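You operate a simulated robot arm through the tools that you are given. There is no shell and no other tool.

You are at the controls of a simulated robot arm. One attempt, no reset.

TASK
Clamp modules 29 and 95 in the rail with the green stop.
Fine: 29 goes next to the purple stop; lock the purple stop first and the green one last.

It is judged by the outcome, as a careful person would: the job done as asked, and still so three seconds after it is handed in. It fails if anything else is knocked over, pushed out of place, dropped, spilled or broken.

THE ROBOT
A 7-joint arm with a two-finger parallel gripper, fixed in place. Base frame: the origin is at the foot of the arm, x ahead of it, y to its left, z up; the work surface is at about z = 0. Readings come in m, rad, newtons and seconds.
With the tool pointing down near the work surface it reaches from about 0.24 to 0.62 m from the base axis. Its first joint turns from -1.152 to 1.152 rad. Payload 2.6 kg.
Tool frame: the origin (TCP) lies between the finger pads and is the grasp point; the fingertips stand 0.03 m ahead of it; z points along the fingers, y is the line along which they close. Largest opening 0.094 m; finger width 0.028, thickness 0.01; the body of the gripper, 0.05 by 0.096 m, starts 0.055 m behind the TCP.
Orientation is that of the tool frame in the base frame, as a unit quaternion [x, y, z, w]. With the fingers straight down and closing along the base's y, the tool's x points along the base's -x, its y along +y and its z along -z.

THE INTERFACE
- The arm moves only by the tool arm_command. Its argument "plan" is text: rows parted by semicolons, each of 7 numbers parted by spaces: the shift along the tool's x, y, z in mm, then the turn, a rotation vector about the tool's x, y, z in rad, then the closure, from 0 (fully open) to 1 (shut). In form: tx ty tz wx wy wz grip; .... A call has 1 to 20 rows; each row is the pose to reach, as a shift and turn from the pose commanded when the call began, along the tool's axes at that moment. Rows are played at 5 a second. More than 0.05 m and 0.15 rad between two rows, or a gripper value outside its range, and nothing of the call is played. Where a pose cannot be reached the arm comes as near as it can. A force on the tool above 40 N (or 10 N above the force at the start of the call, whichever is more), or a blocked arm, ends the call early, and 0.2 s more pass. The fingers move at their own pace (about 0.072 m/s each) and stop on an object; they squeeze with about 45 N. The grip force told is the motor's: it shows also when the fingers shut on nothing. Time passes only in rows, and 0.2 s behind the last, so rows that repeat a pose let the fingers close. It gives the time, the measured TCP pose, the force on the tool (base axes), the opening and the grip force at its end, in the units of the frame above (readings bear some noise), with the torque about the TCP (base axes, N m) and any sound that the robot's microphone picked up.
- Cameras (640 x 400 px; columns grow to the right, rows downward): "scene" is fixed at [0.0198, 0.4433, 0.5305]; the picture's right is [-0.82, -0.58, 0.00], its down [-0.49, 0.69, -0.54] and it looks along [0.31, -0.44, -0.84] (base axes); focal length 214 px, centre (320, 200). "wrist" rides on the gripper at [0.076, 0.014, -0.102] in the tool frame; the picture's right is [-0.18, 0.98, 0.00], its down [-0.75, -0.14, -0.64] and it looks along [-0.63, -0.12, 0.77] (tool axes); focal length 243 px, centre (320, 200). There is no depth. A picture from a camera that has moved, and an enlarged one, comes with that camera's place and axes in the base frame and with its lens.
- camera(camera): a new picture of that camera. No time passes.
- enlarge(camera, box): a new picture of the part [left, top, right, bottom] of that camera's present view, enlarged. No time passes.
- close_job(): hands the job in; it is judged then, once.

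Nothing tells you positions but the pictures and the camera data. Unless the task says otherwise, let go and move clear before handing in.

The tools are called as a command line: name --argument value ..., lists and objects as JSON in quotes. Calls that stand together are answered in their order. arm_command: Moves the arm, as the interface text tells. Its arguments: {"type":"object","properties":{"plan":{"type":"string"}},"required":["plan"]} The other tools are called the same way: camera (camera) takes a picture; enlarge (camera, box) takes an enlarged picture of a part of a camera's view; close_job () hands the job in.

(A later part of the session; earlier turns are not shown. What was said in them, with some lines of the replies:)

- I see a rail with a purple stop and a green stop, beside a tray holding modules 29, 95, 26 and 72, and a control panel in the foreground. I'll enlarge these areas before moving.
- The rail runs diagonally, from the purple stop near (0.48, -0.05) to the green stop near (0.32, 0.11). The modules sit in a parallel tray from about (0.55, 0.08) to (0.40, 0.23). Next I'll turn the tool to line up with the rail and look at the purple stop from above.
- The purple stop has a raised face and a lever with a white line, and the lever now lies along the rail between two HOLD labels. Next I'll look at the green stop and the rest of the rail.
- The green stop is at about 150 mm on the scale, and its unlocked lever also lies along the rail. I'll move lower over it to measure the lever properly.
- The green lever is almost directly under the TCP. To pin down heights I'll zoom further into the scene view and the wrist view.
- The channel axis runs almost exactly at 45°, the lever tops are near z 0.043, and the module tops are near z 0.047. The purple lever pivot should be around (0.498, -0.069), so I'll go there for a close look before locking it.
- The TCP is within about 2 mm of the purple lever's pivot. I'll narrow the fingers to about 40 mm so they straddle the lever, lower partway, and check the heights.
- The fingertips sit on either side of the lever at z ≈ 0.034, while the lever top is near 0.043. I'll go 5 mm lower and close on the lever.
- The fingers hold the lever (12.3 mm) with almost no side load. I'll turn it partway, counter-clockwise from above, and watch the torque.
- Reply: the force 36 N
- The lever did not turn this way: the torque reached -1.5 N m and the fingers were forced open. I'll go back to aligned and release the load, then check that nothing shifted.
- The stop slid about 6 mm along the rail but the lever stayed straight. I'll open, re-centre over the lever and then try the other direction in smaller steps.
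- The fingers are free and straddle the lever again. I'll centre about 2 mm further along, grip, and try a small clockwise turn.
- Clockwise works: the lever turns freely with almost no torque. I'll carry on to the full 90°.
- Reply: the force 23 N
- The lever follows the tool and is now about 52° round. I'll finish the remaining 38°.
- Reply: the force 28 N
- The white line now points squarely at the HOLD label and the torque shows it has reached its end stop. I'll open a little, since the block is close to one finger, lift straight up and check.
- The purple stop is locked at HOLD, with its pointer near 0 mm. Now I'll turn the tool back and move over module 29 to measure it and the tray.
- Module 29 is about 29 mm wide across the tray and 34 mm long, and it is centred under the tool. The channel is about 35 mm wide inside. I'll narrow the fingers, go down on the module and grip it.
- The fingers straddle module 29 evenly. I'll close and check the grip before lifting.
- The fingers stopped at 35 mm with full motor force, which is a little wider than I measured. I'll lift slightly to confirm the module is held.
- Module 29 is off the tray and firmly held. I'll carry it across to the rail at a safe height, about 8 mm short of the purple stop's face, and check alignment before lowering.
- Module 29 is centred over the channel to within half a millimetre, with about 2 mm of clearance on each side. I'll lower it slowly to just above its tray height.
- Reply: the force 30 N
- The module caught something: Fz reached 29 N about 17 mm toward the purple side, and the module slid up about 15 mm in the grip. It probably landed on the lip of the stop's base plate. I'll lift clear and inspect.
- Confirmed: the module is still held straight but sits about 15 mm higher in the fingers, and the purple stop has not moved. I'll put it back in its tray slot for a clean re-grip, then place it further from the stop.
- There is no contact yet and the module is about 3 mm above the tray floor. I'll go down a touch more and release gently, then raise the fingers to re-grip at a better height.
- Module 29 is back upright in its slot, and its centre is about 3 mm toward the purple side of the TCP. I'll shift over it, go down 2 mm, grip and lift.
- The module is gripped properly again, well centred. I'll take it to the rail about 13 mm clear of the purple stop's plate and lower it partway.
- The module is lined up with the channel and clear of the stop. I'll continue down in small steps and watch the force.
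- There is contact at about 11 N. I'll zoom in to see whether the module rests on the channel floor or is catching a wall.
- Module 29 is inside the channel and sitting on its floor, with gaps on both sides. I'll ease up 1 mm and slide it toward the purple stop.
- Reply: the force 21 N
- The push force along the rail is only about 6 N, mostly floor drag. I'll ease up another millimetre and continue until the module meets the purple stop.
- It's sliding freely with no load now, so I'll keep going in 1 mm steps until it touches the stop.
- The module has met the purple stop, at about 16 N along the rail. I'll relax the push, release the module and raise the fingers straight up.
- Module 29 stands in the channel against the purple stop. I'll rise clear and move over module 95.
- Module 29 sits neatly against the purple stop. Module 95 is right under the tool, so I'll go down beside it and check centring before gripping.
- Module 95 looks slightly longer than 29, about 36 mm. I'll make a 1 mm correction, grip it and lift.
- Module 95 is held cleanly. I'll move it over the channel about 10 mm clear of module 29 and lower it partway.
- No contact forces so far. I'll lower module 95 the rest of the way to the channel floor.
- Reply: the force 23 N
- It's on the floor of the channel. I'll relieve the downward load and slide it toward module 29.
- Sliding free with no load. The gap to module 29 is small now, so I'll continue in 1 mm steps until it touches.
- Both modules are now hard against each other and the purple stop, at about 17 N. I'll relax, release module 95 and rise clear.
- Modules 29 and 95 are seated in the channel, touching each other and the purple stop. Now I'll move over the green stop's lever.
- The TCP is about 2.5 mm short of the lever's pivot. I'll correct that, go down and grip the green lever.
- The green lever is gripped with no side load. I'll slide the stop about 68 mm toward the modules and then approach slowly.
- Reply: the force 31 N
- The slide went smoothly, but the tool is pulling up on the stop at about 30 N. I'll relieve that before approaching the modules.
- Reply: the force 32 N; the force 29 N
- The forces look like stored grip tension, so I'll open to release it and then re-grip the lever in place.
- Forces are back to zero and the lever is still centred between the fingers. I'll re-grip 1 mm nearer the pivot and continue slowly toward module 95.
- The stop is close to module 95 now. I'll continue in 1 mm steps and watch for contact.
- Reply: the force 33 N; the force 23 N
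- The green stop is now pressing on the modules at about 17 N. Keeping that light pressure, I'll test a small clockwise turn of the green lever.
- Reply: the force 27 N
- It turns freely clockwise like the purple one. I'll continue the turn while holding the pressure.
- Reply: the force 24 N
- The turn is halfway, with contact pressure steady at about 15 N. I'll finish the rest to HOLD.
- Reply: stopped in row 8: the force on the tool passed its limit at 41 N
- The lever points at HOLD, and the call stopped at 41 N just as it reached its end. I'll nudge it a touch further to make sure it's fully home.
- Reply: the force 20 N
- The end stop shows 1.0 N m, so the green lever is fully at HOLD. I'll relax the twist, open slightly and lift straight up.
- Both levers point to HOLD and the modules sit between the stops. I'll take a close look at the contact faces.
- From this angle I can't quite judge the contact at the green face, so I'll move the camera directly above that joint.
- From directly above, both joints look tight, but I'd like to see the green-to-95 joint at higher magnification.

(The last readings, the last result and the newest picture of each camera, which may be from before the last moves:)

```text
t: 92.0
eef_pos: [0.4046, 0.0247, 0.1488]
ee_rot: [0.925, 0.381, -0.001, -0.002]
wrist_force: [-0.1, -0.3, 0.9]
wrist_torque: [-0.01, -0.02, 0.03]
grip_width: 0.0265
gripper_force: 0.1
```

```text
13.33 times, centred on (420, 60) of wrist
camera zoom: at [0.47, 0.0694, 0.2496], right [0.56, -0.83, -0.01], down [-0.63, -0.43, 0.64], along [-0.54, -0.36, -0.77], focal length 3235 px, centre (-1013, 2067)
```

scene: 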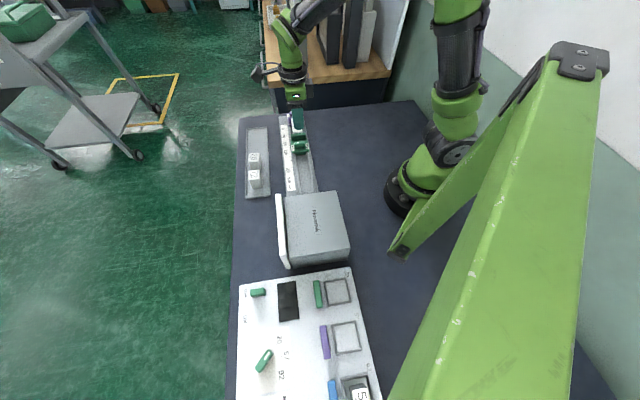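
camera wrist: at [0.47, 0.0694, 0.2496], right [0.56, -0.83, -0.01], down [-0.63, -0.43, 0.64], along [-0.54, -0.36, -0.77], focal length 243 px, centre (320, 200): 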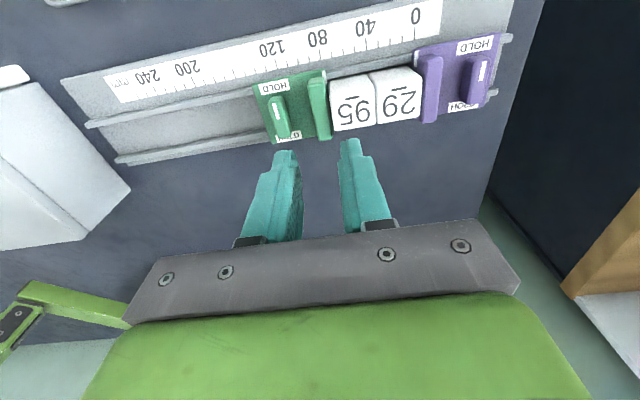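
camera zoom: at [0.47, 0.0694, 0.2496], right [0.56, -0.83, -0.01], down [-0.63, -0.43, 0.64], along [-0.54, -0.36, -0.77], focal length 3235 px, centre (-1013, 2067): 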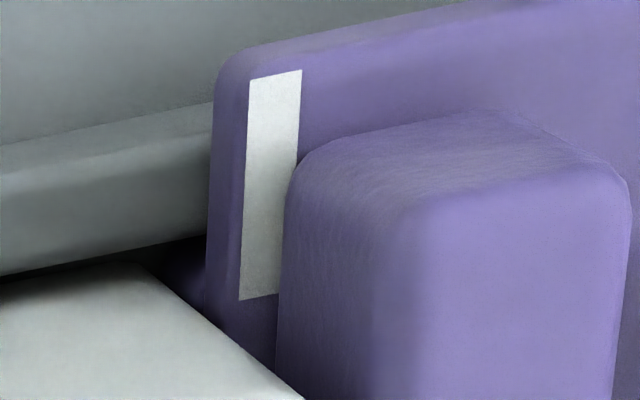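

The green plate is touching module 95, with no real gap. I'll raise the arm well clear and make a last check of the whole scene.

arm_command --plan "0 0 -20 0 0 0 0.5; 0 0 -40 0 0 0 0.3; 0 0 -60 0 0 -0.12 0.1; 0 0 -80 0 0 -0.24 0; 0 0 -100 0 0 -0.36 0; 0 0 -110 0 0 -0.48 0; 0 0 -120 0 0 -0.6 0; 0 0 -120 0 0 -0.72 0; 0 0 -120 0 0 -0.84 0; 0 0 -120 0 0 -0.96 0; 0 0 -120 0 0 -1.08 0; 0 0 -120 0 0 -1.2 0; 0 0 -120 0 0 -1.32 0; 0 0 -120 0 0 -1.44 0; 0 0 -120 0 0 -1.57 0; 0 0 -120 0 0 -1.57 0"

camera --camera "scene"

camera --camera "wrist"

enlarge --camera "scene" --box '[235, 100, 335, 205]'

```text
t: 95.4
eef_pos: [0.4056, 0.0268, 0.2709]
ee_rot: [0.385, 0.923, 0.0, -0.003]
wrist_force: [-0.9, 1.0, 0.6]
wrist_torque: [0.01, 0.0, -0.03]
grip_width: 0.0941
gripper_force: 0.0
```

```text
taken
```

scene: 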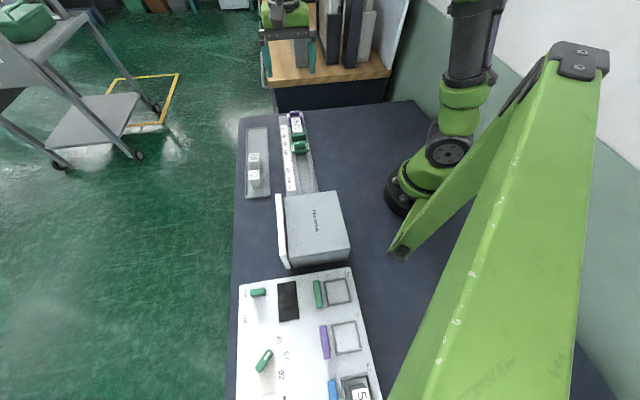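

```text
taken
camera wrist: at [0.3632, 0.0906, 0.3717], right [0.83, 0.56, 0.0], down [0.43, -0.64, 0.64], along [0.36, -0.53, -0.77], focal length 243 px, centre (320, 200)
```

wrist: 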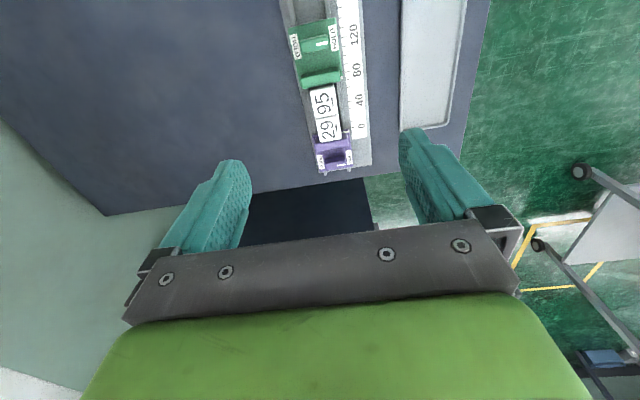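

```text
3.81 times, centred on (285, 152) of scene
camera zoom: at [0.0198, 0.4433, 0.5305], right [-0.82, -0.58, 0.0], down [-0.49, 0.69, -0.54], along [0.31, -0.44, -0.84], focal length 817 px, centre (453, 381)
```

zoom: 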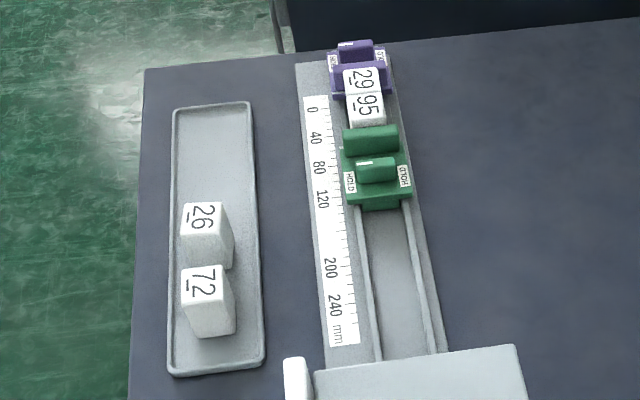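

Modules 29 and 95 sit in the rail between the two stops, with 29 against the purple one. Both levers point at HOLD, with purple locked first and green last, and modules 26 and 72 are untouched in the tray. The gripper is empty and clear, so I'm handing the job in.

close_job

```text
The job is handed in.
```

Modules 29 and 95 are clamped in the rail with the green stop, and the job is handed in. No verdict came back, so this rests on my last pictures.

- **Order:** 29 sits against the purple stop, 95 sits against 29, and the green stop presses on 95.
- **Locking:** I locked the purple stop first and the green one last. Both levers point at HOLD and were turned to their end stops.
- **Purple stop position:** I first tried its lever the wrong way. It wouldn't turn, and the unlocked stop slid about 6 mm along the rail, so I locked it there, roughly 0 to 6 mm on the scale.
- **Module 29:** on the first try it landed on the edge of the purple stop's plate and slipped in the grip. I put it back in the tray, gripped it again and placed it without trouble.
- **Green joint:** in the close-up, the green stop touches 95 at one end. The other end shows at most about 0.6 mm, which may just be the module's rounded corner.

Modules 26 and 72 are still in the tray, nothing else looks disturbed, and the arm is clear with the gripper open.
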